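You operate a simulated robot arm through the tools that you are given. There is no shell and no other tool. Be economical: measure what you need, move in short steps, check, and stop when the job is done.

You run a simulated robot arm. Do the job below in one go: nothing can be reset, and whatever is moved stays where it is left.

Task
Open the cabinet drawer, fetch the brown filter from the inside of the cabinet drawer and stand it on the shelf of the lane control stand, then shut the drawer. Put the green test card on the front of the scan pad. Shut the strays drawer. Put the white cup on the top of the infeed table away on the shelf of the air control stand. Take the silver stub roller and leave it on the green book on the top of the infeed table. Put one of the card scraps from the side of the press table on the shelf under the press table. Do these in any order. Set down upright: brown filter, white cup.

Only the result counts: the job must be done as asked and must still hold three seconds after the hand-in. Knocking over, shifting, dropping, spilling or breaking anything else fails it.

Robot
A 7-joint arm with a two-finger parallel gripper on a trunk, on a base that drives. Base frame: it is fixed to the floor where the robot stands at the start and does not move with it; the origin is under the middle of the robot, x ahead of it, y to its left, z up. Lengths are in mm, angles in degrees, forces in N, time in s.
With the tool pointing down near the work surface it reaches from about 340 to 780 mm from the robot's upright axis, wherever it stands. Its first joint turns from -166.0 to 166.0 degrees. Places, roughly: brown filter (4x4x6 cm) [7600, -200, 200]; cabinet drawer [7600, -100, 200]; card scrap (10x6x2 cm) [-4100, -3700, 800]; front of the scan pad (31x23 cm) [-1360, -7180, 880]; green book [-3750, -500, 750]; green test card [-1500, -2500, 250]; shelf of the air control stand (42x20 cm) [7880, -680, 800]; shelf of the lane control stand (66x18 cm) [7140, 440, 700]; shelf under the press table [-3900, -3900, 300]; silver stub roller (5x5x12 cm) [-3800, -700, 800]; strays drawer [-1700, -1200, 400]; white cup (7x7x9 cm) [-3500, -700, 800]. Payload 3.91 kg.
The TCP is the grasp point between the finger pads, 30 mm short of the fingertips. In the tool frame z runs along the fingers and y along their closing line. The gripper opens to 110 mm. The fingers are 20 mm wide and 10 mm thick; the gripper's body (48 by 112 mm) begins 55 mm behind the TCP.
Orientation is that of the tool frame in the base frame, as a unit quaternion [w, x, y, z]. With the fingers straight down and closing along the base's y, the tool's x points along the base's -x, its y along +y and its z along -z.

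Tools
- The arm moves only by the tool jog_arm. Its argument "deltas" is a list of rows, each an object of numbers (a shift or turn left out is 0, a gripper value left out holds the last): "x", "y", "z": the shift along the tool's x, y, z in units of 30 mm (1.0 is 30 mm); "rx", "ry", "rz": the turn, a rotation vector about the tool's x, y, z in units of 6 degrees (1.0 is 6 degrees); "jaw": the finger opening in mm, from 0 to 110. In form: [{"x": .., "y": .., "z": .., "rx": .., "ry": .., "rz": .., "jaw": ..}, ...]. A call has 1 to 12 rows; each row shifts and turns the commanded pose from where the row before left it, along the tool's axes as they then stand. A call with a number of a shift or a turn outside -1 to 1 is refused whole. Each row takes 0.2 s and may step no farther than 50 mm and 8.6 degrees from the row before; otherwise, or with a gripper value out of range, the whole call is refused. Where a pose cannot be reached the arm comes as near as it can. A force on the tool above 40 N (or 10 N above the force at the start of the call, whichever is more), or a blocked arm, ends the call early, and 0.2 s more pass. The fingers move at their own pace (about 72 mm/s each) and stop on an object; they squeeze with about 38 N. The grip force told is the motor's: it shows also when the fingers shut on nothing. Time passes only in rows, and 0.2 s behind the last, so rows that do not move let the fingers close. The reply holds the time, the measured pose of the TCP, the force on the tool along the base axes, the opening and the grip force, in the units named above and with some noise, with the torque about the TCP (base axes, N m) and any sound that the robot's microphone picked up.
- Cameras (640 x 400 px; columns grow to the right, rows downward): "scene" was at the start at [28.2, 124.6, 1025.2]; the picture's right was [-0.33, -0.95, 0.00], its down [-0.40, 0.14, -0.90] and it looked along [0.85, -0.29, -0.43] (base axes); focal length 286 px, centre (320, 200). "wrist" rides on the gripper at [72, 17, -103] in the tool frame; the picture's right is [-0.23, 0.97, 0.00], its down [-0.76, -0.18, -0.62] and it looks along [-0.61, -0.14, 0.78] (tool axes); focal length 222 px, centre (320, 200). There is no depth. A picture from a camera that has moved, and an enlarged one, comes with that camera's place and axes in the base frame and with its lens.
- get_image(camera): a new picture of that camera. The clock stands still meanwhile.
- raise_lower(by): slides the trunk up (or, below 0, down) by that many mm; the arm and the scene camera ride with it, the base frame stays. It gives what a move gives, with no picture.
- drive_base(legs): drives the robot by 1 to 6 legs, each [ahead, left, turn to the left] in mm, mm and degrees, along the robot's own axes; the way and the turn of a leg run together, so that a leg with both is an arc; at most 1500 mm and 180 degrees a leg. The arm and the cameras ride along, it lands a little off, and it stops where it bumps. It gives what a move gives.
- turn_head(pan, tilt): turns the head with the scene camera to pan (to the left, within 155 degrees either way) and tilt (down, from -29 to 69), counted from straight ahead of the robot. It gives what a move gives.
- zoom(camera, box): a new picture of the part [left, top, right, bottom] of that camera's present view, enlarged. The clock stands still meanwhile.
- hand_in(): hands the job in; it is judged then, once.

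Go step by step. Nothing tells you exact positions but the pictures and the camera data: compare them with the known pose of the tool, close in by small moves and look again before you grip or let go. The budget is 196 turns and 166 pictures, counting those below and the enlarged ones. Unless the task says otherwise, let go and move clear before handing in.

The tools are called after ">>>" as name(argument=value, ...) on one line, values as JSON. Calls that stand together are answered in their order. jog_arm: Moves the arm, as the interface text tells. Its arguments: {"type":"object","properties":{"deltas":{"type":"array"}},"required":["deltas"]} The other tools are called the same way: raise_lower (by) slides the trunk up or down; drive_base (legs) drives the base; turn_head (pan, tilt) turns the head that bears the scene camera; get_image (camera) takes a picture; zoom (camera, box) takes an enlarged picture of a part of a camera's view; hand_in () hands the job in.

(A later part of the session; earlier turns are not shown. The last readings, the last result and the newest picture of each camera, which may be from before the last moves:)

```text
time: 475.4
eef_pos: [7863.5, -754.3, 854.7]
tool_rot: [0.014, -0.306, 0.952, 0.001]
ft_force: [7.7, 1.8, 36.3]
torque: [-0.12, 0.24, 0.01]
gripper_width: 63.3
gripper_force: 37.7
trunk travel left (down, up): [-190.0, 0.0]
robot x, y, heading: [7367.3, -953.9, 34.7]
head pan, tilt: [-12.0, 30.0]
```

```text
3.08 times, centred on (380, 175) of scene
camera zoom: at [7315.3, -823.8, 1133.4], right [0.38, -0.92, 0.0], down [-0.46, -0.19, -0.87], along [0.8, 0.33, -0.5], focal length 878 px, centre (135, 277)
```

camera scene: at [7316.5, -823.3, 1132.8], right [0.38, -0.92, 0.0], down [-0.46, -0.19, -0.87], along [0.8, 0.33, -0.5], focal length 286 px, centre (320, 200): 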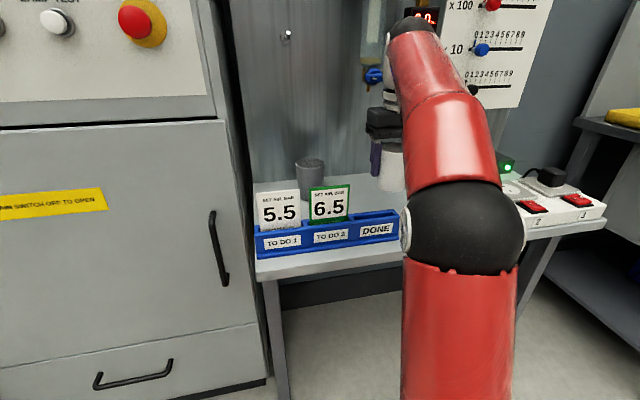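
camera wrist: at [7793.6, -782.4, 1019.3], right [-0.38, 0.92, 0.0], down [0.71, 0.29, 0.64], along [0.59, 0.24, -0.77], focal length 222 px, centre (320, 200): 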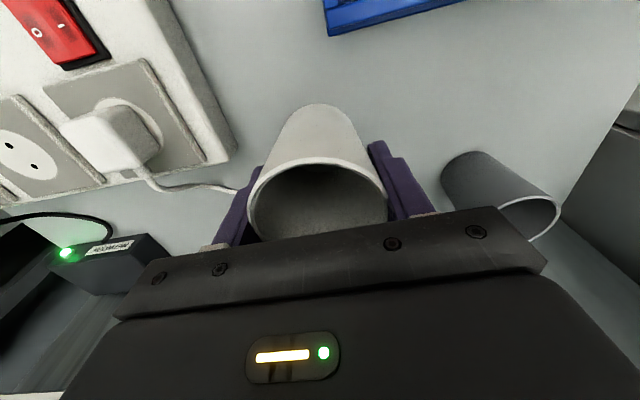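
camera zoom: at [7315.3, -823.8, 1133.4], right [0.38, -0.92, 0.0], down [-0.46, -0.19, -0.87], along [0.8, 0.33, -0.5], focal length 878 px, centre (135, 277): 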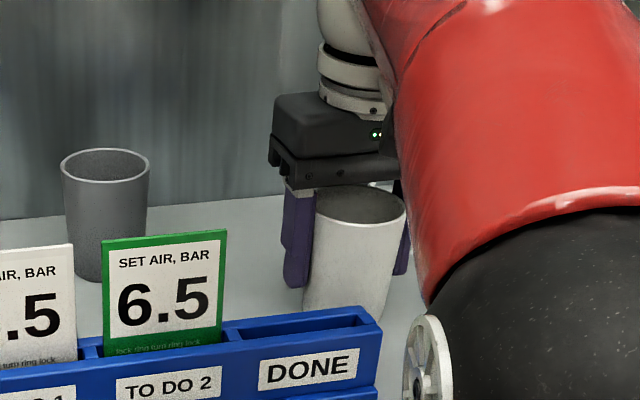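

Contact (the shelf at ~808, matching the earlier estimate). I relieve the pressure and release.

>>> jog_arm(deltas=[{"z": -0.1}, {"jaw": 70}, {"jaw": 78}, {"jaw": 86}, {"jaw": 88}])

>>> get_image(camera="wrist")

```text
time: 476.6
eef_pos: [7863.5, -753.4, 853.8]
tool_rot: [0.008, -0.305, 0.952, 0.0]
ft_force: [0.3, 0.5, 0.1]
torque: [0.0, -0.01, 0.01]
gripper_width: 87.9
gripper_force: 0.0
trunk travel left (down, up): [-190.0, 0.0]
robot x, y, heading: [7369.3, -948.1, 34.4]
head pan, tilt: [-12.0, 30.0]
```

```text
34 pictures are left
camera wrist: at [7794.3, -782.4, 956.5], right [-0.38, 0.92, 0.0], down [0.71, 0.29, 0.64], along [0.59, 0.24, -0.77], focal length 222 px, centre (320, 200)
```

wrist: 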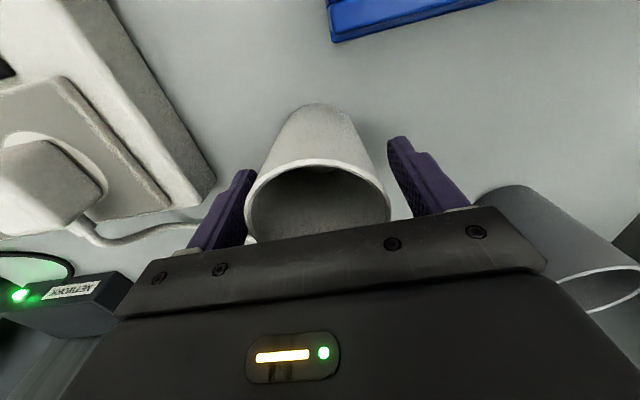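

The cup stands upright on the shelf. I rise straight up and back away.

>>> jog_arm(deltas=[{"z": -0.5}, {"z": -0.8}, {"z": -0.8}, {"z": -0.8, "x": 0.1}, {"x": 0.8, "z": -0.1}, {"x": 0.8}, {"x": 0.8}, {"x": 0.8}])

>>> drive_base(legs=[[-500, 0, 0], [0, 480, 0]])

>>> turn_head(pan=-5, tilt=35)

>>> get_image(camera="scene")

```text
time: 478.4
eef_pos: [7783.8, -810.9, 941.3]
tool_rot: [0.009, -0.306, 0.952, 0.0]
ft_force: [-0.4, 0.8, 0.0]
torque: [-0.02, 0.0, 0.0]
gripper_width: 88.1
gripper_force: 0.0
trunk travel left (down, up): [-190.0, 0.0]
robot x, y, heading: [7368.1, -949.7, 34.5]
head pan, tilt: [-12.0, 30.0]
```

```text
time: 483.7
eef_pos: [7099.7, -695.7, 942.1]
tool_rot: [0.009, -0.31, 0.951, 0.001]
ft_force: [0.5, -0.7, -0.3]
torque: [0.02, 0.0, 0.02]
gripper_width: 87.7
gripper_force: 0.0
trunk travel left (down, up): [-190.0, 0.0]
robot x, y, heading: [6683.9, -841.6, 34.9]
head pan, tilt: [-12.0, 30.0]
```

```text
time: 484.4
eef_pos: [7098.9, -696.0, 941.2]
tool_rot: [0.01, -0.31, 0.951, 0.001]
ft_force: [1.0, 0.8, 0.4]
torque: [0.01, 0.02, 0.01]
gripper_width: 87.9
gripper_force: 0.1
trunk travel left (down, up): [-190.0, 0.0]
robot x, y, heading: [6686.4, -839.7, 35.1]
head pan, tilt: [-5.0, 35.0]
```

```text
33 pictures are left
camera scene: at [6626.1, -704.1, 1125.0], right [0.5, -0.86, 0.0], down [-0.5, -0.29, -0.82], along [0.71, 0.41, -0.57], focal length 286 px, centre (320, 200)
```

scene: 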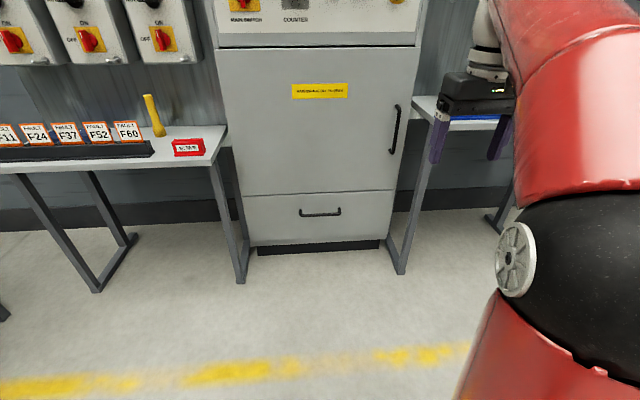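

Next the cabinet drawer: its bar handle is at z≈316, about 1080 ahead and 70 left. I'll grip the bar with the tool horizontal and jaws vertical; first I reorient.

>>> raise_lower(by=-190)

>>> jog_arm(deltas=[{"rz": 1, "z": 1}, {"rz": 1, "z": 1}, {"rz": 1, "z": 1}, {"rz": 1, "z": 1}, {"rz": 1, "z": 1}, {"rz": 1, "z": 1}, {"rz": 1, "z": 1}, {"rz": 1, "z": 1}, {"rz": 1, "z": 1}, {"rz": 1, "z": 1}, {"rz": 1, "z": 1}, {"rz": 1}])

>>> jog_arm(deltas=[{"rz": 1}, {"rz": 1}, {"rz": 1}, {"rx": -1}, {"rx": -1}, {"rx": -1}, {"rx": -1}, {"rx": -1}, {"rx": -1}, {"rx": -1}])

>>> jog_arm(deltas=[{"rx": -1}, {"rx": -1}, {"rx": -1}, {"rx": -1}, {"rx": -1}, {"rx": -1}, {"rx": -1}, {"rx": -1}])

```text
time: 486.5
eef_pos: [7101.2, -696.5, 751.6]
tool_rot: [0.01, -0.311, 0.95, 0.001]
ft_force: [-0.5, 0.5, 0.4]
torque: [-0.03, 0.01, -0.02]
gripper_width: 87.8
gripper_force: 0.0
trunk travel left (down, up): [0.0, 190.0]
robot x, y, heading: [6693.1, -840.3, 35.0]
head pan, tilt: [-5.0, 35.0]
```

```text
time: 489.1
eef_pos: [7106.4, -693.2, 421.3]
tool_rot: [0.008, 0.309, 0.951, 0.006]
ft_force: [0.3, 0.4, 1.1]
torque: [0.04, 0.02, -0.01]
gripper_width: 87.7
gripper_force: 0.0
trunk travel left (down, up): [0.0, 190.0]
robot x, y, heading: [6685.7, -841.5, 34.8]
head pan, tilt: [-5.0, 35.0]
```

```text
time: 491.3
eef_pos: [7105.6, -695.8, 421.3]
tool_rot: [0.169, 0.421, 0.83, 0.325]
ft_force: [-0.1, -0.1, 0.4]
torque: [0.01, 0.0, -0.01]
gripper_width: 88.3
gripper_force: 0.1
trunk travel left (down, up): [0.0, 190.0]
robot x, y, heading: [6680.8, -840.1, 35.4]
head pan, tilt: [-5.0, 35.0]
```

```text
time: 493.1
eef_pos: [7181.9, -692.6, 444.4]
tool_rot: [0.326, 0.316, 0.624, 0.636]
ft_force: [0.4, 0.7, 0.1]
torque: [0.01, 0.03, -0.02]
gripper_width: 88.1
gripper_force: 0.1
out of reach, approached as far as the arm can: row 1, 2, 3, 4, 5, 6, 7
trunk travel left (down, up): [0.0, 190.0]
robot x, y, heading: [6686.1, -837.9, 35.1]
head pan, tilt: [-5.0, 35.0]
```

Tool is horizontal, jaws vertical. I lower to the handle height and take a wrist view.

>>> jog_arm(deltas=[{"y": -0.8, "jaw": 80}, {"y": -0.9}, {"y": -0.9}, {"y": -0.9}, {"y": -0.75}])

>>> zoom(camera="scene", box=[220, 140, 500, 330])

```text
time: 494.3
eef_pos: [7180.2, -689.3, 317.3]
tool_rot: [0.325, 0.316, 0.625, 0.635]
ft_force: [0.6, 0.0, -0.1]
torque: [-0.01, 0.03, -0.02]
gripper_width: 80.2
gripper_force: 0.1
trunk travel left (down, up): [0.0, 190.0]
robot x, y, heading: [6690.2, -842.6, 34.9]
head pan, tilt: [-5.0, 35.0]
```

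```text
2.11 times, centred on (360, 235) of scene
camera zoom: at [6626.2, -704.1, 935.1], right [0.5, -0.86, 0.0], down [-0.5, -0.29, -0.82], along [0.71, 0.41, -0.57], focal length 601 px, centre (236, 126)
```

zoom: 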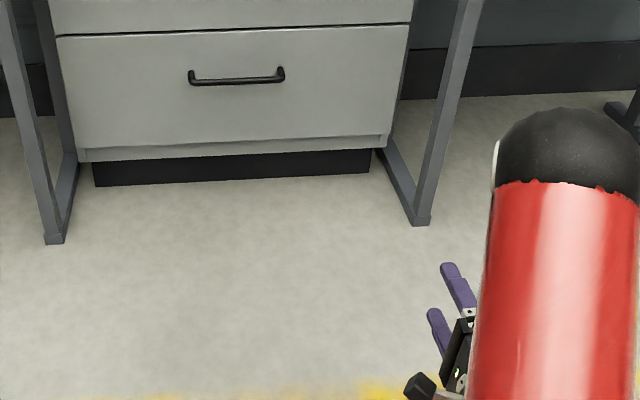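

Two views put the handle at (7542,-173,315). I shift left 213 and close in, leaving a margin.

>>> drive_base(legs=[[0, 213, -0.8], [470, 0, 0]])

>>> get_image(camera="wrist")

>>> turn_head(pan=-5, tilt=45)

>>> get_image(camera="scene")

```text
time: 498.4
eef_pos: [7452.7, -258.8, 317.5]
tool_rot: [0.331, 0.323, 0.621, 0.632]
ft_force: [-0.4, 0.4, 0.2]
torque: [0.02, 0.03, -0.03]
gripper_width: 79.8
gripper_force: 0.0
trunk travel left (down, up): [0.0, 190.0]
robot x, y, heading: [6952.1, -400.4, 34.0]
head pan, tilt: [-5.0, 35.0]
```

```text
31 pictures are left
camera wrist: at [7326.8, -258.7, 332.1], right [0.11, -0.19, 0.97], down [-0.07, -0.98, -0.19], along [0.99, -0.05, -0.12], focal length 222 px, centre (320, 200)
```

wrist: 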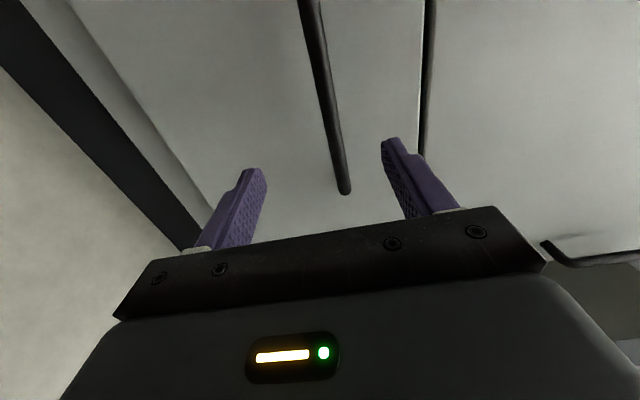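

```text
time: 499.1
eef_pos: [7452.9, -259.0, 316.3]
tool_rot: [0.331, 0.323, 0.621, 0.632]
ft_force: [-0.3, -1.1, 0.3]
torque: [-0.01, -0.04, -0.01]
gripper_width: 80.0
gripper_force: 0.1
trunk travel left (down, up): [0.0, 190.0]
robot x, y, heading: [6954.7, -402.2, 33.8]
head pan, tilt: [-5.0, 45.0]
```

```text
30 pictures are left
camera scene: at [6890.9, -265.6, 920.2], right [0.48, -0.87, 0.0], down [-0.62, -0.34, -0.71], along [0.62, 0.34, -0.71], focal length 286 px, centre (320, 200)
```

scene: 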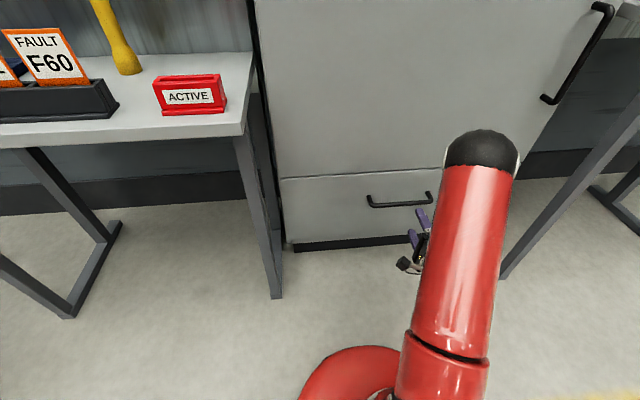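

Bar is ~90 mm ahead and centred between the fingers vertically. I advance 78 mm and close.

>>> jog_arm(deltas=[{"y": 0.15, "jaw": 70}])

>>> drive_base(legs=[[78, 0, 0]])

>>> get_image(camera="wrist")

```text
time: 499.5
eef_pos: [7452.0, -259.2, 322.6]
tool_rot: [0.331, 0.322, 0.622, 0.631]
ft_force: [-0.4, 0.4, -0.5]
torque: [0.04, 0.02, 0.03]
gripper_width: 69.9
gripper_force: 0.0
trunk travel left (down, up): [0.0, 190.0]
robot x, y, heading: [6953.1, -402.6, 33.8]
head pan, tilt: [-5.0, 45.0]
```

```text
time: 500.5
eef_pos: [7516.5, -216.9, 321.5]
tool_rot: [0.331, 0.323, 0.623, 0.631]
ft_force: [-0.1, -0.1, -0.2]
torque: [0.01, 0.01, 0.03]
gripper_width: 70.1
gripper_force: 0.0
trunk travel left (down, up): [0.0, 190.0]
robot x, y, heading: [7017.8, -358.8, 33.6]
head pan, tilt: [-5.0, 45.0]
```

```text
29 pictures are left
camera wrist: at [7391.4, -216.0, 336.6], right [0.11, -0.19, 0.97], down [-0.07, -0.98, -0.19], along [0.99, -0.05, -0.12], focal length 222 px, centre (320, 200)
```

wrist: 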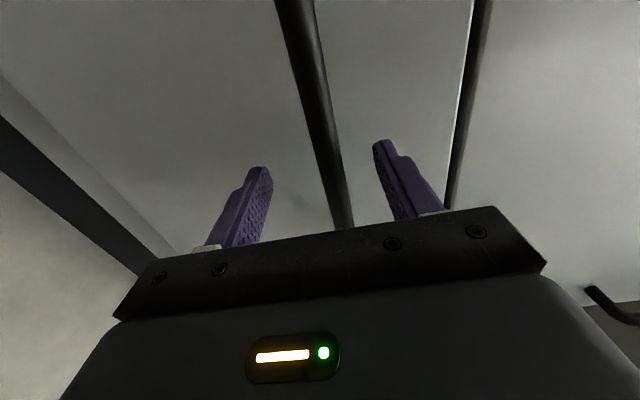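

>>> zoom(camera="scene", box=[330, 160, 470, 270])

```text
3.64 times, centred on (400, 215) of scene
camera zoom: at [6955.3, -222.2, 920.2], right [0.48, -0.88, 0.0], down [-0.62, -0.34, -0.71], along [0.62, 0.34, -0.71], focal length 1038 px, centre (29, 146)
```

zoom: 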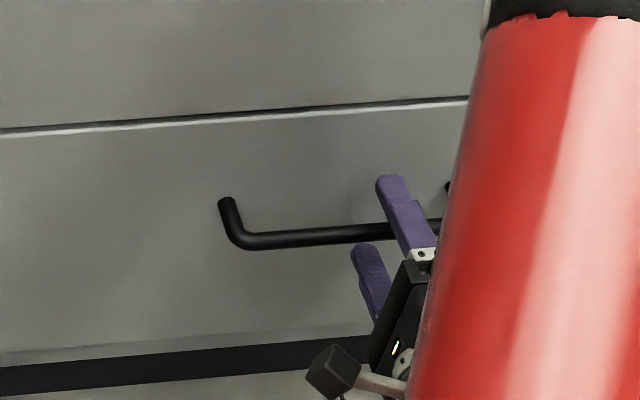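

The bar lies right at the grasp point. I raise 6 mm, close on it and pull by backing the base.

>>> jog_arm(deltas=[{"y": 0.2}, {"jaw": 0}, {"jaw": 0}, {"jaw": 0}, {"jaw": 0}])

```text
time: 501.7
eef_pos: [7517.0, -216.9, 330.0]
tool_rot: [0.332, 0.322, 0.62, 0.633]
ft_force: [-3.3, -1.2, 21.9]
torque: [0.57, 0.27, -0.08]
gripper_width: 13.8
gripper_force: 45.4
trunk travel left (down, up): [0.0, 190.0]
robot x, y, heading: [7023.5, -359.0, 33.9]
head pan, tilt: [-5.0, 45.0]
```

>>> jog_arm(deltas=[{"y": 0.08}])

>>> drive_base(legs=[[-120, 0, 0]])

>>> get_image(camera="scene")

```text
time: 502.1
eef_pos: [7516.6, -216.8, 329.8]
tool_rot: [0.331, 0.324, 0.622, 0.631]
ft_force: [1.5, -2.6, 11.5]
torque: [0.45, 0.14, 0.93]
gripper_width: 13.8
gripper_force: 44.6
trunk travel left (down, up): [0.0, 190.0]
robot x, y, heading: [7019.4, -358.6, 33.6]
head pan, tilt: [-5.0, 45.0]
```

```text
time: 503.4
eef_pos: [7421.0, -284.1, 330.8]
tool_rot: [0.333, 0.324, 0.622, 0.63]
ft_force: [11.1, -17.5, 4.6]
torque: [0.48, 0.32, -0.36]
gripper_width: 13.7
gripper_force: 45.2
trunk travel left (down, up): [0.0, 190.0]
robot x, y, heading: [6920.2, -423.1, 33.9]
head pan, tilt: [-5.0, 45.0]
```

```text
27 pictures are left
camera scene: at [6858.9, -287.7, 920.2], right [0.48, -0.88, 0.0], down [-0.62, -0.34, -0.71], along [0.62, 0.34, -0.71], focal length 286 px, centre (320, 200)
```

scene: 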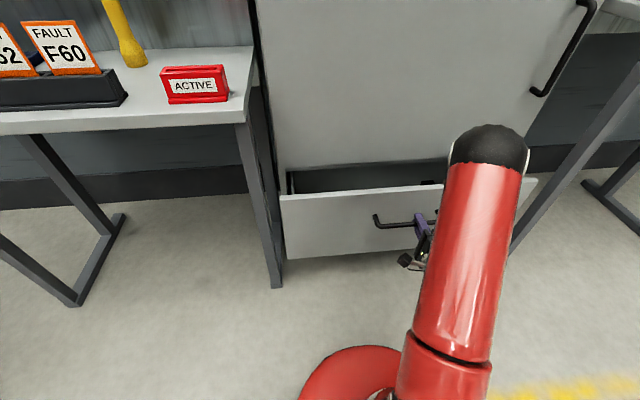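

The drawer slides open. I pull another 160 mm.

>>> drive_base(legs=[[-160, 0, 0]])

>>> get_image(camera="scene")

```text
time: 504.6
eef_pos: [7324.1, -347.1, 329.3]
tool_rot: [0.331, 0.322, 0.622, 0.632]
ft_force: [0.9, 0.0, -1.8]
torque: [0.25, 0.23, 0.18]
gripper_width: 13.6
gripper_force: 45.0
trunk travel left (down, up): [0.0, 190.0]
robot x, y, heading: [6820.4, -492.0, 33.9]
head pan, tilt: [-5.0, 45.0]
stopped in leg 1: the force on the tool passed its limit at 137 N (the readings are from after the stop); the commanded pose is now the measured one
```

```text
26 pictures are left
camera scene: at [6759.6, -354.2, 920.3], right [0.48, -0.88, 0.0], down [-0.62, -0.34, -0.71], along [0.62, 0.34, -0.71], focal length 286 px, centre (320, 200)
```

scene: 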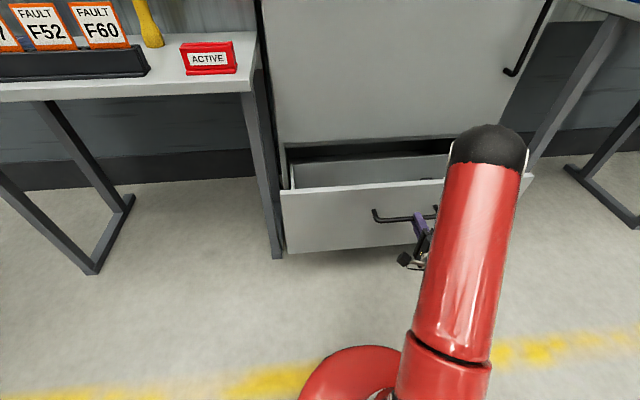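

The drawer is fully open (~230 mm). I release the bar, back away, raise the trunk and restore the tool to pointing down.

>>> jog_arm(deltas=[{"jaw": 80}, {"jaw": 80}, {"jaw": 80}])

>>> drive_base(legs=[[-200, 0, 0]])

>>> raise_lower(by=190)

>>> jog_arm(deltas=[{"rx": 1}, {"rx": 1}, {"rx": 1}, {"rx": 1}, {"rx": 1}, {"rx": 1}, {"rx": 1}, {"rx": 1}, {"rx": 1}, {"rx": 1}, {"rx": 1}, {"rx": 1}])

>>> jog_arm(deltas=[{"rx": 1}, {"rx": 1}, {"rx": 1}, {"rz": -1}, {"rz": -1}, {"rz": -1}, {"rz": -1}, {"rz": -1}, {"rz": -1}, {"rz": -1}, {"rz": -1}, {"rz": -1}])

>>> jog_arm(deltas=[{"rz": -1}, {"rz": -1}, {"rz": -1}, {"rz": -1}, {"rz": -1}, {"rz": -1}])

>>> turn_head(pan=-10, tilt=45)

>>> get_image(camera="scene")

```text
time: 505.4
eef_pos: [7323.5, -346.4, 330.3]
tool_rot: [0.332, 0.322, 0.622, 0.632]
ft_force: [-0.5, 0.6, -0.8]
torque: [0.01, 0.0, -0.01]
gripper_width: 79.9
gripper_force: 0.0
trunk travel left (down, up): [0.0, 190.0]
robot x, y, heading: [6821.1, -489.4, 34.0]
head pan, tilt: [-5.0, 45.0]
```

```text
time: 507.0
eef_pos: [7158.6, -457.9, 330.0]
tool_rot: [0.332, 0.322, 0.622, 0.632]
ft_force: [-0.1, 0.5, -1.2]
torque: [0.03, 0.03, 0.02]
gripper_width: 80.0
gripper_force: 0.0
trunk travel left (down, up): [0.0, 190.0]
robot x, y, heading: [6659.0, -603.3, 34.1]
head pan, tilt: [-5.0, 45.0]
```

```text
time: 509.1
eef_pos: [7160.4, -457.2, 519.2]
tool_rot: [0.333, 0.322, 0.622, 0.631]
ft_force: [-0.1, 0.5, 0.4]
torque: [0.01, -0.01, 0.01]
gripper_width: 80.2
gripper_force: 0.1
trunk travel left (down, up): [-190.0, 0.0]
robot x, y, heading: [6654.2, -595.8, 33.9]
head pan, tilt: [-5.0, 45.0]
```

```text
time: 511.7
eef_pos: [7160.0, -459.2, 520.1]
tool_rot: [0.08, 0.455, 0.875, 0.146]
ft_force: [-0.2, 0.2, 0.3]
torque: [-0.01, 0.03, 0.01]
gripper_width: 80.1
gripper_force: 0.0
trunk travel left (down, up): [-190.0, 0.0]
robot x, y, heading: [6656.4, -598.9, 33.8]
head pan, tilt: [-5.0, 45.0]
```

```text
time: 514.3
eef_pos: [7158.9, -458.6, 519.6]
tool_rot: [0.009, 0.008, 1.0, 0.003]
ft_force: [0.0, -0.4, -1.1]
torque: [0.04, -0.02, -0.02]
gripper_width: 80.0
gripper_force: 0.0
trunk travel left (down, up): [-190.0, 0.0]
robot x, y, heading: [6656.3, -598.1, 33.8]
head pan, tilt: [-5.0, 45.0]
```

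```text
time: 515.7
eef_pos: [7159.5, -459.0, 520.1]
tool_rot: [0.01, -0.3, 0.954, -0.001]
ft_force: [0.2, 0.0, 0.3]
torque: [0.01, -0.04, -0.01]
gripper_width: 80.2
gripper_force: 0.1
trunk travel left (down, up): [-190.0, 0.0]
robot x, y, heading: [6656.1, -598.3, 33.9]
head pan, tilt: [-5.0, 45.0]
```

```text
time: 516.4
eef_pos: [7159.3, -458.3, 519.6]
tool_rot: [0.01, -0.3, 0.954, 0.0]
ft_force: [-0.2, 0.2, -0.3]
torque: [0.03, -0.01, 0.01]
gripper_width: 80.0
gripper_force: 0.0
trunk travel left (down, up): [-190.0, 0.0]
robot x, y, heading: [6657.0, -599.7, 33.7]
head pan, tilt: [-10.0, 45.0]
```

```text
25 pictures are left
camera scene: at [6597.6, -471.4, 1110.2], right [0.41, -0.91, 0.0], down [-0.65, -0.29, -0.71], along [0.65, 0.29, -0.71], focal length 286 px, centre (320, 200)
```

scene: 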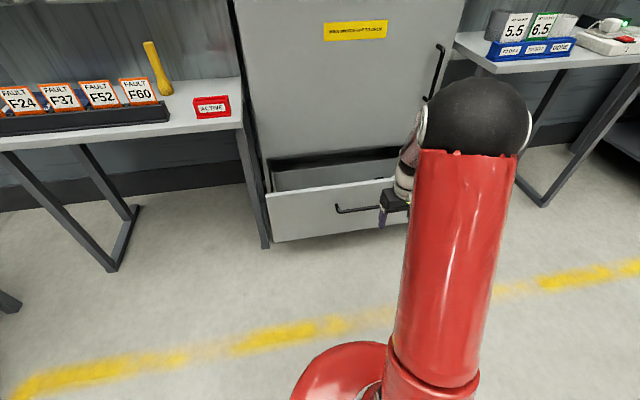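

I move the hand forward so the wrist camera looks into the drawer.

>>> drive_base(legs=[[170, 0, 0]])

>>> get_image(camera="wrist")

```text
time: 517.8
eef_pos: [7299.2, -364.8, 520.7]
tool_rot: [0.01, -0.3, 0.954, -0.001]
ft_force: [1.6, -0.2, 0.2]
torque: [0.02, 0.0, -0.02]
gripper_width: 80.1
gripper_force: 0.1
trunk travel left (down, up): [-190.0, 0.0]
robot x, y, heading: [6800.9, -503.7, 33.8]
head pan, tilt: [-10.0, 45.0]
```

```text
24 pictures are left
camera wrist: at [7229.3, -391.9, 622.8], right [-0.37, 0.93, 0.0], down [0.71, 0.29, 0.64], along [0.59, 0.24, -0.77], focal length 222 px, centre (320, 200)
```

wrist: 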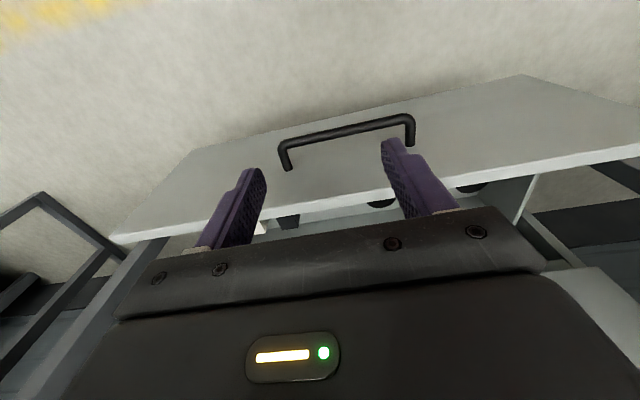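

>>> jog_arm(deltas=[{"z": -1}, {"z": -1}, {"z": -1}])

>>> drive_base(legs=[[140, 0, 0]])

>>> get_image(camera="wrist")

```text
time: 518.6
eef_pos: [7298.5, -365.9, 610.8]
tool_rot: [0.01, -0.3, 0.954, 0.0]
ft_force: [0.5, 0.0, 0.3]
torque: [-0.03, 0.01, 0.0]
gripper_width: 79.9
gripper_force: 0.1
trunk travel left (down, up): [-190.0, 0.0]
robot x, y, heading: [6797.1, -504.4, 33.8]
head pan, tilt: [-10.0, 45.0]
```

```text
time: 520.0
eef_pos: [7414.0, -286.0, 610.7]
tool_rot: [0.01, -0.301, 0.953, 0.0]
ft_force: [0.5, -0.2, -0.3]
torque: [0.02, 0.04, 0.01]
gripper_width: 80.2
gripper_force: 0.1
trunk travel left (down, up): [-190.0, 0.0]
robot x, y, heading: [6914.5, -427.8, 33.9]
head pan, tilt: [-10.0, 45.0]
```

```text
23 pictures are left
camera wrist: at [7344.1, -313.4, 713.3], right [-0.37, 0.93, 0.0], down [0.71, 0.29, 0.64], along [0.59, 0.24, -0.77], focal length 222 px, centre (320, 200)
```

wrist: 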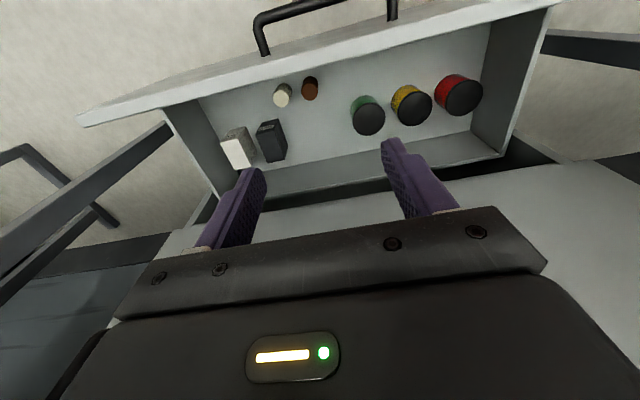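

I see a brown and a cream cylinder near the drawer's front. Zooming in.

>>> zoom(camera="wrist", box=[190, 40, 390, 180])

```text
2.86 times, centred on (290, 110) of wrist
camera zoom: at [7344.1, -313.4, 713.3], right [-0.37, 0.93, 0.0], down [0.71, 0.29, 0.64], along [0.59, 0.24, -0.77], focal length 635 px, centre (406, 457)
```

zoom: 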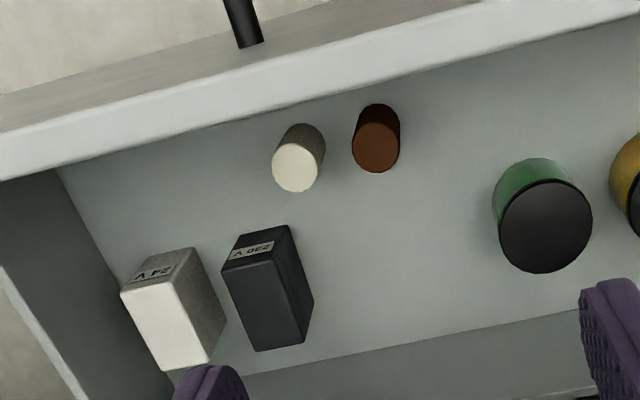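

The brown filter stands upright near (7477,-285), top z≈160, beside the cream one (27 mm gap). I move over it, tilt the tool 20° back so the wrist camera clears the drawer front, set the jaws to 58 mm and lower the trunk.

>>> jog_arm(deltas=[{"x": -0.9, "y": -0.6, "jaw": 58}, {"x": -0.84, "y": -0.58}, {"ry": 0.85}, {"ry": 0.85}, {"ry": 0.85}, {"ry": 0.85}])

>>> raise_lower(by=-190)

>>> get_image(camera="wrist")

```text
time: 521.4
eef_pos: [7477.0, -285.5, 612.3]
tool_rot: [-0.159, -0.297, 0.94, -0.054]
ft_force: [0.3, 0.1, 0.2]
torque: [-0.02, -0.03, 0.0]
gripper_width: 58.1
gripper_force: 0.0
trunk travel left (down, up): [-190.0, 0.0]
robot x, y, heading: [6916.7, -427.8, 33.9]
head pan, tilt: [-10.0, 45.0]
```

```text
time: 523.4
eef_pos: [7478.1, -284.4, 422.4]
tool_rot: [-0.159, -0.296, 0.94, -0.053]
ft_force: [-0.4, -1.6, -0.2]
torque: [-0.05, 0.0, 0.01]
gripper_width: 57.6
gripper_force: 0.1
trunk travel left (down, up): [0.0, 190.0]
robot x, y, heading: [6915.7, -425.9, 34.3]
head pan, tilt: [-10.0, 45.0]
```

```text
21 pictures are left
camera wrist: at [7440.4, -289.5, 544.9], right [-0.38, 0.92, -0.08], down [0.86, 0.39, 0.34], along [0.34, 0.06, -0.94], focal length 222 px, centre (320, 200)
```

wrist: 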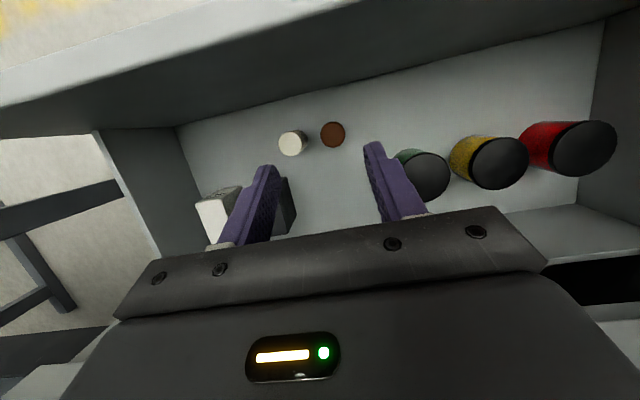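

Comparing both views, the filter's top is nearer z≈225 and its centre ≈(7461,-291). I descend part way and look again.

>>> jog_arm(deltas=[{"x": -0.236, "y": 0.18, "z": 0.9}, {"x": -0.236, "z": 0.9}, {"x": -0.236, "z": 0.9}, {"x": -0.236, "z": 0.9}, {"x": -0.236, "z": 0.9}])

>>> get_image(camera="wrist")

```text
time: 524.6
eef_pos: [7467.7, -287.9, 286.1]
tool_rot: [-0.158, -0.296, 0.94, -0.054]
ft_force: [0.3, -0.3, 0.0]
torque: [0.02, 0.02, -0.01]
gripper_width: 58.1
gripper_force: 0.1
trunk travel left (down, up): [0.0, 190.0]
robot x, y, heading: [6916.8, -426.2, 33.7]
head pan, tilt: [-10.0, 45.0]
```

```text
20 pictures are left
camera wrist: at [7430.1, -292.6, 407.2], right [-0.38, 0.92, -0.08], down [0.86, 0.39, 0.34], along [0.34, 0.06, -0.94], focal length 222 px, centre (320, 200)
```

wrist: 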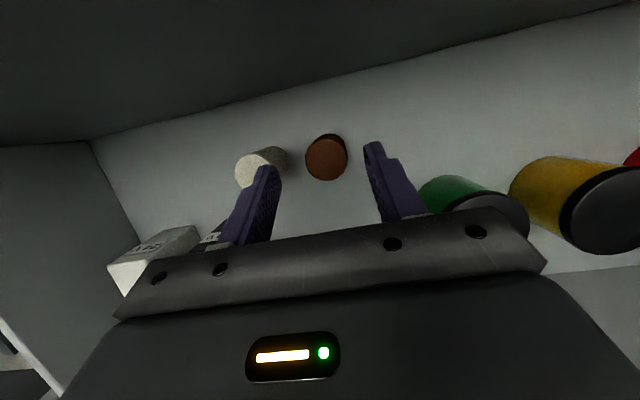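

Centred; I narrow the jaws to 50 mm so the finger fits the gap, and go down around the filter.

>>> jog_arm(deltas=[{"jaw": 50, "y": 0.07}, {"x": -0.25, "z": 0.9}, {"x": -0.25, "z": 0.9}, {"x": -0.25, "z": 0.8}])

>>> get_image(camera="wrist")

```text
time: 525.6
eef_pos: [7463.7, -287.2, 206.7]
tool_rot: [-0.156, -0.297, 0.941, -0.053]
ft_force: [-0.3, 1.5, 31.6]
torque: [0.78, 0.54, -0.26]
gripper_width: 51.0
gripper_force: 1.4
trunk travel left (down, up): [0.0, 190.0]
robot x, y, heading: [6917.1, -427.3, 34.3]
head pan, tilt: [-10.0, 45.0]
```

```text
19 pictures are left
camera wrist: at [7426.0, -292.2, 328.4], right [-0.38, 0.92, -0.08], down [0.86, 0.39, 0.34], along [0.35, 0.06, -0.94], focal length 222 px, centre (320, 200)
```

wrist: 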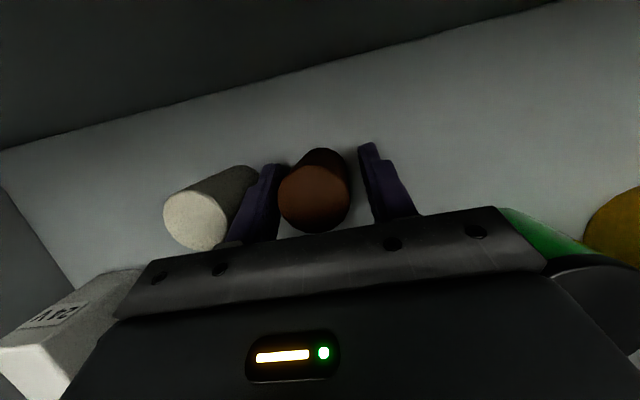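

The fingertips touched the drawer floor with the filter between them. I ease up slightly and close.

>>> jog_arm(deltas=[{"z": -0.15}, {"jaw": 20}, {"jaw": 20}, {"jaw": 20}])

>>> raise_lower(by=190)

>>> get_image(camera="wrist")

```text
time: 526.6
eef_pos: [7463.9, -288.1, 206.8]
tool_rot: [-0.158, -0.296, 0.941, -0.053]
ft_force: [-2.5, 6.9, 15.9]
torque: [0.48, 0.27, 0.0]
gripper_width: 32.6
gripper_force: 38.3
trunk travel left (down, up): [0.0, 190.0]
robot x, y, heading: [6913.3, -428.3, 34.0]
head pan, tilt: [-10.0, 45.0]
```

```text
time: 528.7
eef_pos: [7462.6, -287.1, 396.2]
tool_rot: [-0.159, -0.297, 0.94, -0.054]
ft_force: [0.3, 0.6, -1.3]
torque: [0.04, -0.01, -0.02]
gripper_width: 32.3
gripper_force: 37.8
trunk travel left (down, up): [-190.0, 0.0]
robot x, y, heading: [6913.3, -427.3, 33.8]
head pan, tilt: [-10.0, 45.0]
```

```text
18 pictures are left
camera wrist: at [7426.0, -291.9, 518.3], right [-0.38, 0.92, -0.08], down [0.86, 0.39, 0.34], along [0.34, 0.06, -0.94], focal length 222 px, centre (320, 200)
```

wrist: 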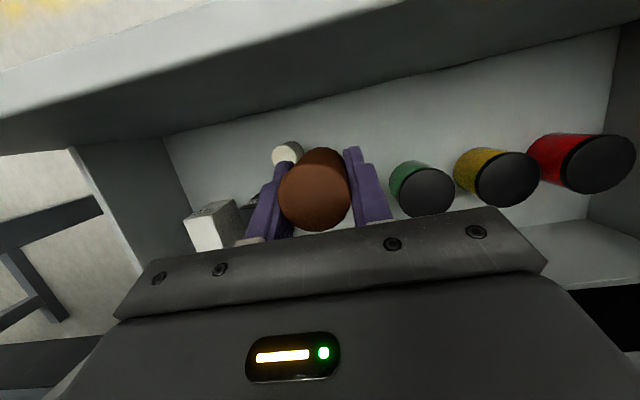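

Filter held (32 mm). I lift clear of the drawer front, then back away.

>>> jog_arm(deltas=[{"x": 0.33, "z": -0.94}, {"x": 0.33, "z": -0.94}, {"x": 0.33, "z": -0.94}])

>>> drive_base(legs=[[-400, 0, 0], [0, 560, 0]])

>>> jog_arm(deltas=[{"x": 0.33, "z": -0.94}, {"x": 0.33, "z": -0.94}, {"x": 0.33, "z": -0.94}, {"x": 0.33, "z": -0.94}, {"x": 0.33, "z": -0.94}, {"x": 0.33, "z": -0.94}, {"x": 0.33, "z": -0.94}, {"x": 0.33, "z": -0.94}, {"x": 0.33, "z": -0.94}, {"x": 0.33, "z": -0.94}, {"x": 0.33, "z": -0.94}, {"x": 0.33, "z": -0.94}])

>>> turn_head(pan=0, tilt=28)

>>> get_image(camera="scene")

```text
time: 529.5
eef_pos: [7464.8, -288.6, 486.0]
tool_rot: [-0.159, -0.296, 0.94, -0.054]
ft_force: [-0.1, 0.5, -1.7]
torque: [-0.01, 0.02, 0.0]
gripper_width: 32.5
gripper_force: 37.9
trunk travel left (down, up): [-190.0, 0.0]
robot x, y, heading: [6916.7, -425.9, 34.3]
head pan, tilt: [-10.0, 45.0]
```

```text
time: 534.7
eef_pos: [6823.9, -37.6, 486.9]
tool_rot: [-0.158, -0.305, 0.938, -0.055]
ft_force: [-0.2, -0.2, -0.1]
torque: [0.02, -0.02, -0.01]
gripper_width: 32.4
gripper_force: 37.6
trunk travel left (down, up): [-190.0, 0.0]
robot x, y, heading: [6278.5, -186.6, 35.2]
head pan, tilt: [-10.0, 45.0]
```

```text
time: 537.3
eef_pos: [6822.4, -35.7, 813.9]
tool_rot: [-0.158, -0.305, 0.938, -0.055]
ft_force: [0.4, -0.6, 0.7]
torque: [-0.03, 0.01, 0.0]
gripper_width: 32.6
gripper_force: 38.0
out of reach, approached as far as the arm can: row 12
trunk travel left (down, up): [-190.0, 0.0]
robot x, y, heading: [6281.2, -186.9, 34.9]
head pan, tilt: [-10.0, 45.0]
```

```text
time: 538.1
eef_pos: [6822.4, -34.7, 813.4]
tool_rot: [-0.158, -0.306, 0.937, -0.055]
ft_force: [-0.1, 0.9, -0.3]
torque: [-0.02, 0.04, 0.0]
gripper_width: 32.2
gripper_force: 38.0
trunk travel left (down, up): [-190.0, 0.0]
robot x, y, heading: [6278.8, -187.0, 35.3]
head pan, tilt: [0.0, 28.0]
```

```text
17 pictures are left
camera scene: at [6216.2, -41.1, 1135.9], right [0.57, -0.82, 0.0], down [-0.39, -0.27, -0.88], along [0.72, 0.51, -0.47], focal length 286 px, centre (320, 200)
```

scene: 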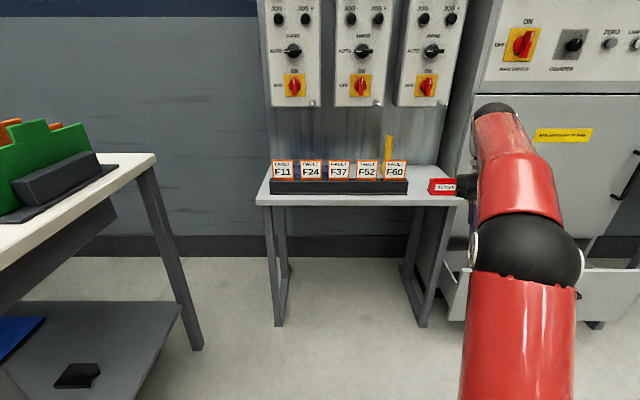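

>>> zoom(camera="scene", box=[245, 125, 485, 225])

```text
2.67 times, centred on (365, 175) of scene
camera zoom: at [6216.2, -41.1, 1135.9], right [0.57, -0.82, 0.0], down [-0.39, -0.27, -0.88], along [0.72, 0.51, -0.47], focal length 761 px, centre (200, 267)
```

zoom: 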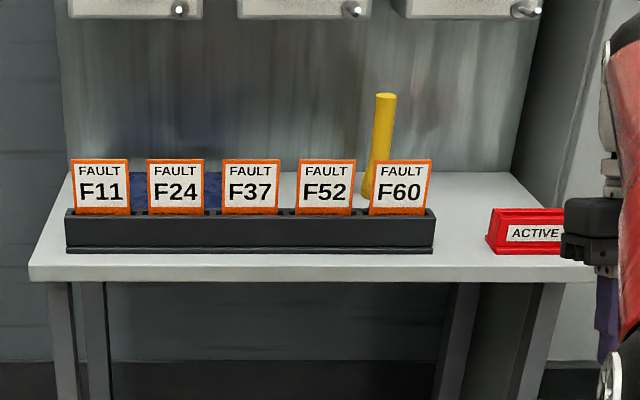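

The free spot is behind the gap between the fault-card holder and the red ACTIVE block. I yaw the tilted hand 90° about the vertical so it leans sideways (not into the wall panels), keeping the filter upright.

>>> jog_arm(deltas=[{"rx": -0.34, "rz": 0.94}, {"rx": -0.34, "rz": 0.94}, {"rx": -0.34, "rz": 0.94}, {"rx": -0.34, "rz": 0.94}, {"rx": -0.34, "rz": 0.94}, {"rx": -0.34, "rz": 0.94}, {"rx": -0.34, "rz": 0.94}, {"rx": -0.34, "rz": 0.94}, {"rx": -0.34, "rz": 0.94}, {"rx": -0.34, "rz": 0.94}, {"rx": -0.34, "rz": 0.94}, {"rx": -0.34, "rz": 0.94}])

>>> jog_arm(deltas=[{"rx": -0.34, "rz": 0.94}, {"rx": -0.34, "rz": 0.94}, {"rx": -0.34, "rz": 0.94}])

>>> drive_base(legs=[[360, 0, 0]])

>>> turn_head(pan=-10, tilt=35)

>>> get_image(camera="scene")

```text
time: 540.7
eef_pos: [6798.8, -44.2, 828.7]
tool_rot: [-0.161, -0.181, 0.97, -0.033]
ft_force: [0.9, -0.7, 0.1]
torque: [-0.07, 0.04, 0.02]
gripper_width: 32.3
gripper_force: 38.0
out of reach, approached as far as the arm can: row 2, 3, 4, 5, 6, 7, 8, 9, 10, 11, 12
trunk travel left (down, up): [-190.0, 0.0]
robot x, y, heading: [6276.2, -183.1, 35.1]
head pan, tilt: [0.0, 28.0]
```

```text
time: 541.5
eef_pos: [6800.0, -44.5, 830.5]
tool_rot: [-0.164, -0.026, 0.986, -0.003]
ft_force: [0.6, -0.5, 0.0]
torque: [-0.01, 0.0, -0.01]
gripper_width: 32.5
gripper_force: 38.2
trunk travel left (down, up): [-190.0, 0.0]
robot x, y, heading: [6280.2, -185.2, 35.1]
head pan, tilt: [0.0, 28.0]
```

```text
time: 543.9
eef_pos: [7096.8, 161.4, 830.5]
tool_rot: [-0.164, -0.024, 0.986, -0.003]
ft_force: [0.1, 0.3, -1.2]
torque: [-0.02, -0.03, 0.02]
gripper_width: 32.2
gripper_force: 37.7
trunk travel left (down, up): [-190.0, 0.0]
robot x, y, heading: [6575.2, 23.1, 35.0]
head pan, tilt: [0.0, 28.0]
```

```text
time: 544.6
eef_pos: [7097.3, 159.6, 829.7]
tool_rot: [-0.164, -0.024, 0.986, -0.003]
ft_force: [0.1, 0.2, -0.9]
torque: [-0.01, 0.0, -0.02]
gripper_width: 32.6
gripper_force: 38.6
trunk travel left (down, up): [-190.0, 0.0]
robot x, y, heading: [6575.0, 25.0, 34.7]
head pan, tilt: [-10.0, 35.0]
```

```text
15 pictures are left
camera scene: at [6519.5, 152.0, 1125.0], right [0.42, -0.91, 0.0], down [-0.52, -0.24, -0.82], along [0.74, 0.34, -0.57], focal length 286 px, centre (320, 200)
```

scene: 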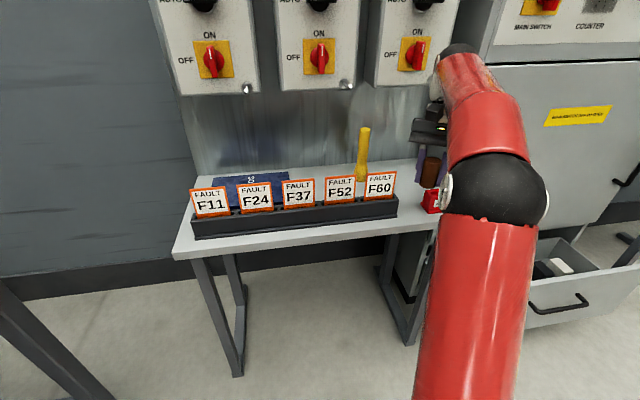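

The hand leans only 33° but the filter is still upright. Re-triangulating puts the shelf at z≈677 and my spot straight ahead by ~129 mm, so I drive in and check.

>>> drive_base(legs=[[129, 0, 0]])

>>> get_image(camera="wrist")

>>> zoom(camera="scene", box=[330, 100, 480, 260])

```text
time: 545.9
eef_pos: [7196.4, 199.1, 847.4]
tool_rot: [-0.15, -0.005, 0.989, 0.002]
ft_force: [-0.6, -0.5, -0.3]
torque: [-0.02, -0.02, -0.04]
gripper_width: 32.3
gripper_force: 38.1
trunk travel left (down, up): [-190.0, 0.0]
robot x, y, heading: [6680.8, 85.0, 32.3]
head pan, tilt: [-10.0, 35.0]
```

```text
14 pictures are left
camera wrist: at [7159.2, 215.6, 968.4], right [0.21, 0.98, -0.06], down [0.91, -0.17, 0.37], along [0.35, -0.13, -0.93], focal length 222 px, centre (320, 200)
```

wrist: 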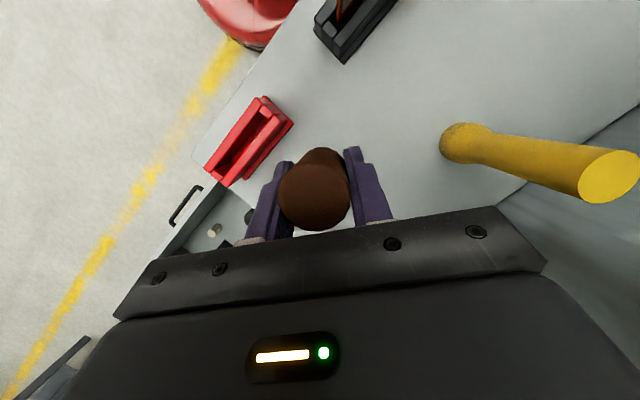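

```text
2.50 times, centred on (405, 180) of scene
camera zoom: at [6612.4, 208.3, 1126.7], right [0.38, -0.92, 0.0], down [-0.51, -0.21, -0.83], along [0.77, 0.32, -0.56], focal length 714 px, centre (108, 250)
```

zoom: 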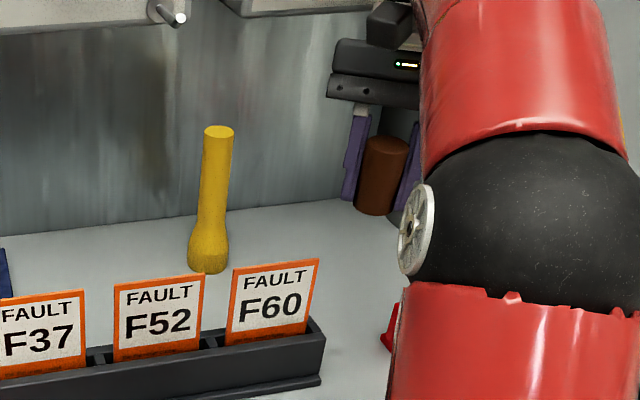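

The base twisted slightly, so the arm may have brushed a lane box above; but the spot below the filter is free (between ACTIVE, holder and stick). I lower with the trunk, which moves the arm away from the boxes.

>>> raise_lower(by=-100)

>>> get_image(camera="scene")

```text
time: 547.0
eef_pos: [7207.8, 226.0, 731.7]
tool_rot: [-0.16, -0.01, 0.987, -0.005]
ft_force: [-35.3, 11.3, 88.6]
torque: [1.78, 1.2, 0.98]
gripper_width: 32.5
gripper_force: 38.1
trunk travel left (down, up): [-93.0, 97.0]
robot x, y, heading: [6672.8, 85.2, 33.3]
head pan, tilt: [-10.0, 35.0]
stopped: the force on the tool passed its limit at 1270 N (the readings are from after the stop); the commanded pose is now the measured one
```

```text
12 pictures are left
camera scene: at [6597.8, 206.4, 1028.4], right [0.4, -0.92, 0.0], down [-0.51, -0.22, -0.83], along [0.76, 0.33, -0.55], focal length 286 px, centre (320, 200)
```

scene: 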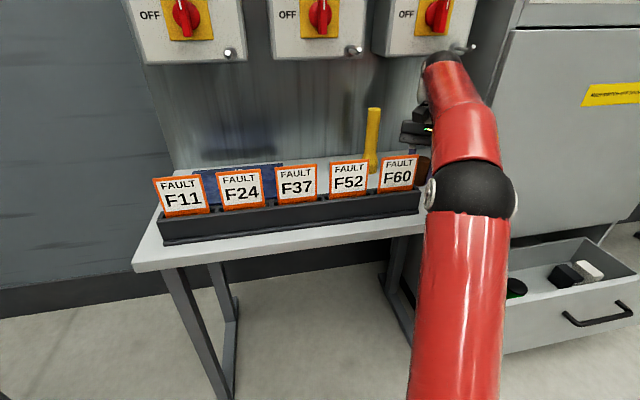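

The filter has reached the shelf (at ~700, higher than estimated) and pressed on it. I relieve the pressure and check with the wrist camera.

>>> raise_lower(by=4)

>>> get_image(camera="wrist")

```text
time: 547.5
eef_pos: [7206.4, 224.5, 732.0]
tool_rot: [-0.164, -0.009, 0.986, -0.011]
ft_force: [-0.2, 0.2, -0.1]
torque: [-0.02, -0.03, 0.02]
gripper_width: 32.5
gripper_force: 38.1
trunk travel left (down, up): [-97.0, 93.0]
robot x, y, heading: [6674.2, 82.3, 33.8]
head pan, tilt: [-10.0, 35.0]
```

```text
11 pictures are left
camera wrist: at [7171.4, 243.2, 853.8], right [0.19, 0.98, -0.09], down [0.93, -0.15, 0.35], along [0.33, -0.15, -0.93], focal length 222 px, centre (320, 200)
```

wrist: 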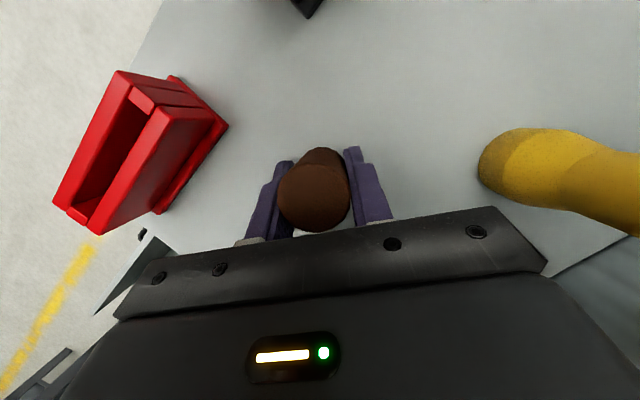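

The spot is clear around the filter and it's still seated in the jaws. I lower gently to contact.

>>> jog_arm(deltas=[{"x": -0.03, "z": 0.09}, {"x": -0.03, "z": 0.09}])

```text
time: 548.2
eef_pos: [7207.6, 224.6, 731.7]
tool_rot: [-0.162, -0.011, 0.987, -0.008]
ft_force: [0.0, 3.1, 37.6]
torque: [0.82, -0.01, -0.42]
gripper_width: 32.5
gripper_force: 37.3
trunk travel left (down, up): [-97.0, 93.0]
robot x, y, heading: [6672.3, 83.5, 33.0]
head pan, tilt: [-10.0, 35.0]
stopped in row 2: the force on the tool passed its limit at 43 N (the readings are from after the stop); the commanded pose is now the measured one
```

Contact, with the filter upright to within a degree. I ease off, open a little and lift away.

>>> jog_arm(deltas=[{"x": 0.02, "z": -0.06}, {"jaw": 40}, {"jaw": 48}, {"jaw": 54}])

>>> get_image(camera="wrist")

```text
time: 548.9
eef_pos: [7207.3, 223.0, 732.6]
tool_rot: [-0.162, -0.01, 0.987, -0.014]
ft_force: [10.2, -18.0, 40.0]
torque: [0.27, -0.26, 0.08]
gripper_width: 38.1
gripper_force: 0.1
trunk travel left (down, up): [-97.0, 93.0]
robot x, y, heading: [6671.4, 86.8, 33.4]
head pan, tilt: [-10.0, 35.0]
stopped in row 3: the force on the tool passed its limit at 52 N (the readings are from after the stop); the commanded pose is now the measured one
```

```text
10 pictures are left
camera wrist: at [7171.8, 242.1, 853.3], right [0.19, 0.98, -0.1], down [0.92, -0.15, 0.35], along [0.33, -0.16, -0.93], focal length 222 px, centre (320, 200)
```

wrist: 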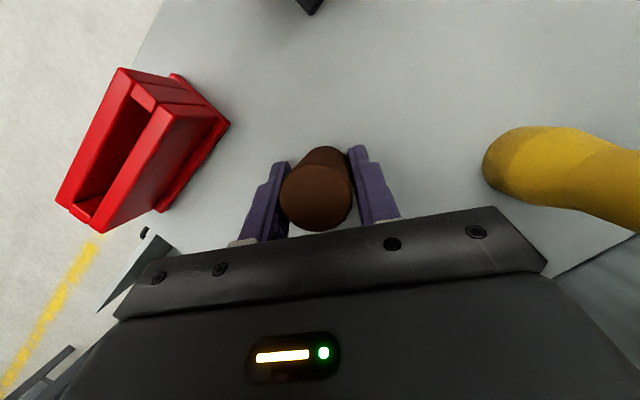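

The fingertips still press on the shelf, so I raise the trunk a few mm, then open more.

>>> raise_lower(by=4)

>>> jog_arm(deltas=[{"jaw": 48}, {"jaw": 54}, {"jaw": 56}])

```text
time: 549.4
eef_pos: [7206.1, 223.4, 731.9]
tool_rot: [-0.164, -0.01, 0.986, -0.011]
ft_force: [-0.2, -0.1, 0.1]
torque: [0.0, -0.01, 0.02]
gripper_width: 47.9
gripper_force: 0.0
trunk travel left (down, up): [-101.0, 89.0]
robot x, y, heading: [6674.3, 86.4, 33.6]
head pan, tilt: [-10.0, 35.0]
```

```text
time: 550.2
eef_pos: [7206.9, 223.6, 732.4]
tool_rot: [-0.166, -0.01, 0.986, -0.013]
ft_force: [-0.5, -0.6, -0.5]
torque: [0.0, 0.02, 0.01]
gripper_width: 56.3
gripper_force: 0.1
trunk travel left (down, up): [-101.0, 89.0]
robot x, y, heading: [6670.6, 83.8, 33.3]
head pan, tilt: [-10.0, 35.0]
```

Released cleanly. I lift straight up past the filter's top, then back away.

>>> jog_arm(deltas=[{"x": 0.2, "z": -0.6}, {"x": 0.32, "z": -0.94}, {"x": 0.32, "z": -0.94}])

>>> get_image(camera="wrist")

```text
time: 551.0
eef_pos: [7205.9, 223.4, 733.1]
tool_rot: [-0.167, -0.01, 0.986, -0.013]
ft_force: [0.7, 0.2, 0.0]
torque: [0.02, -0.01, 0.03]
gripper_width: 55.8
gripper_force: 0.0
out of reach, approached as far as the arm can: row 1, 2, 3
trunk travel left (down, up): [-101.0, 89.0]
robot x, y, heading: [6673.3, 87.2, 33.3]
head pan, tilt: [-10.0, 35.0]
```

```text
9 pictures are left
camera wrist: at [7171.7, 241.6, 854.5], right [0.19, 0.98, -0.1], down [0.93, -0.15, 0.34], along [0.32, -0.15, -0.93], focal length 222 px, centre (320, 200)
```

wrist: 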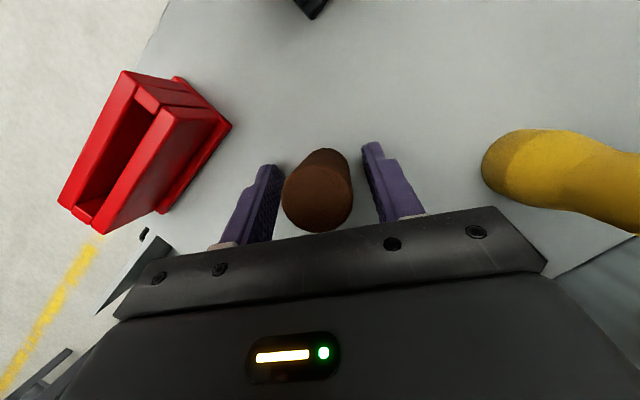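

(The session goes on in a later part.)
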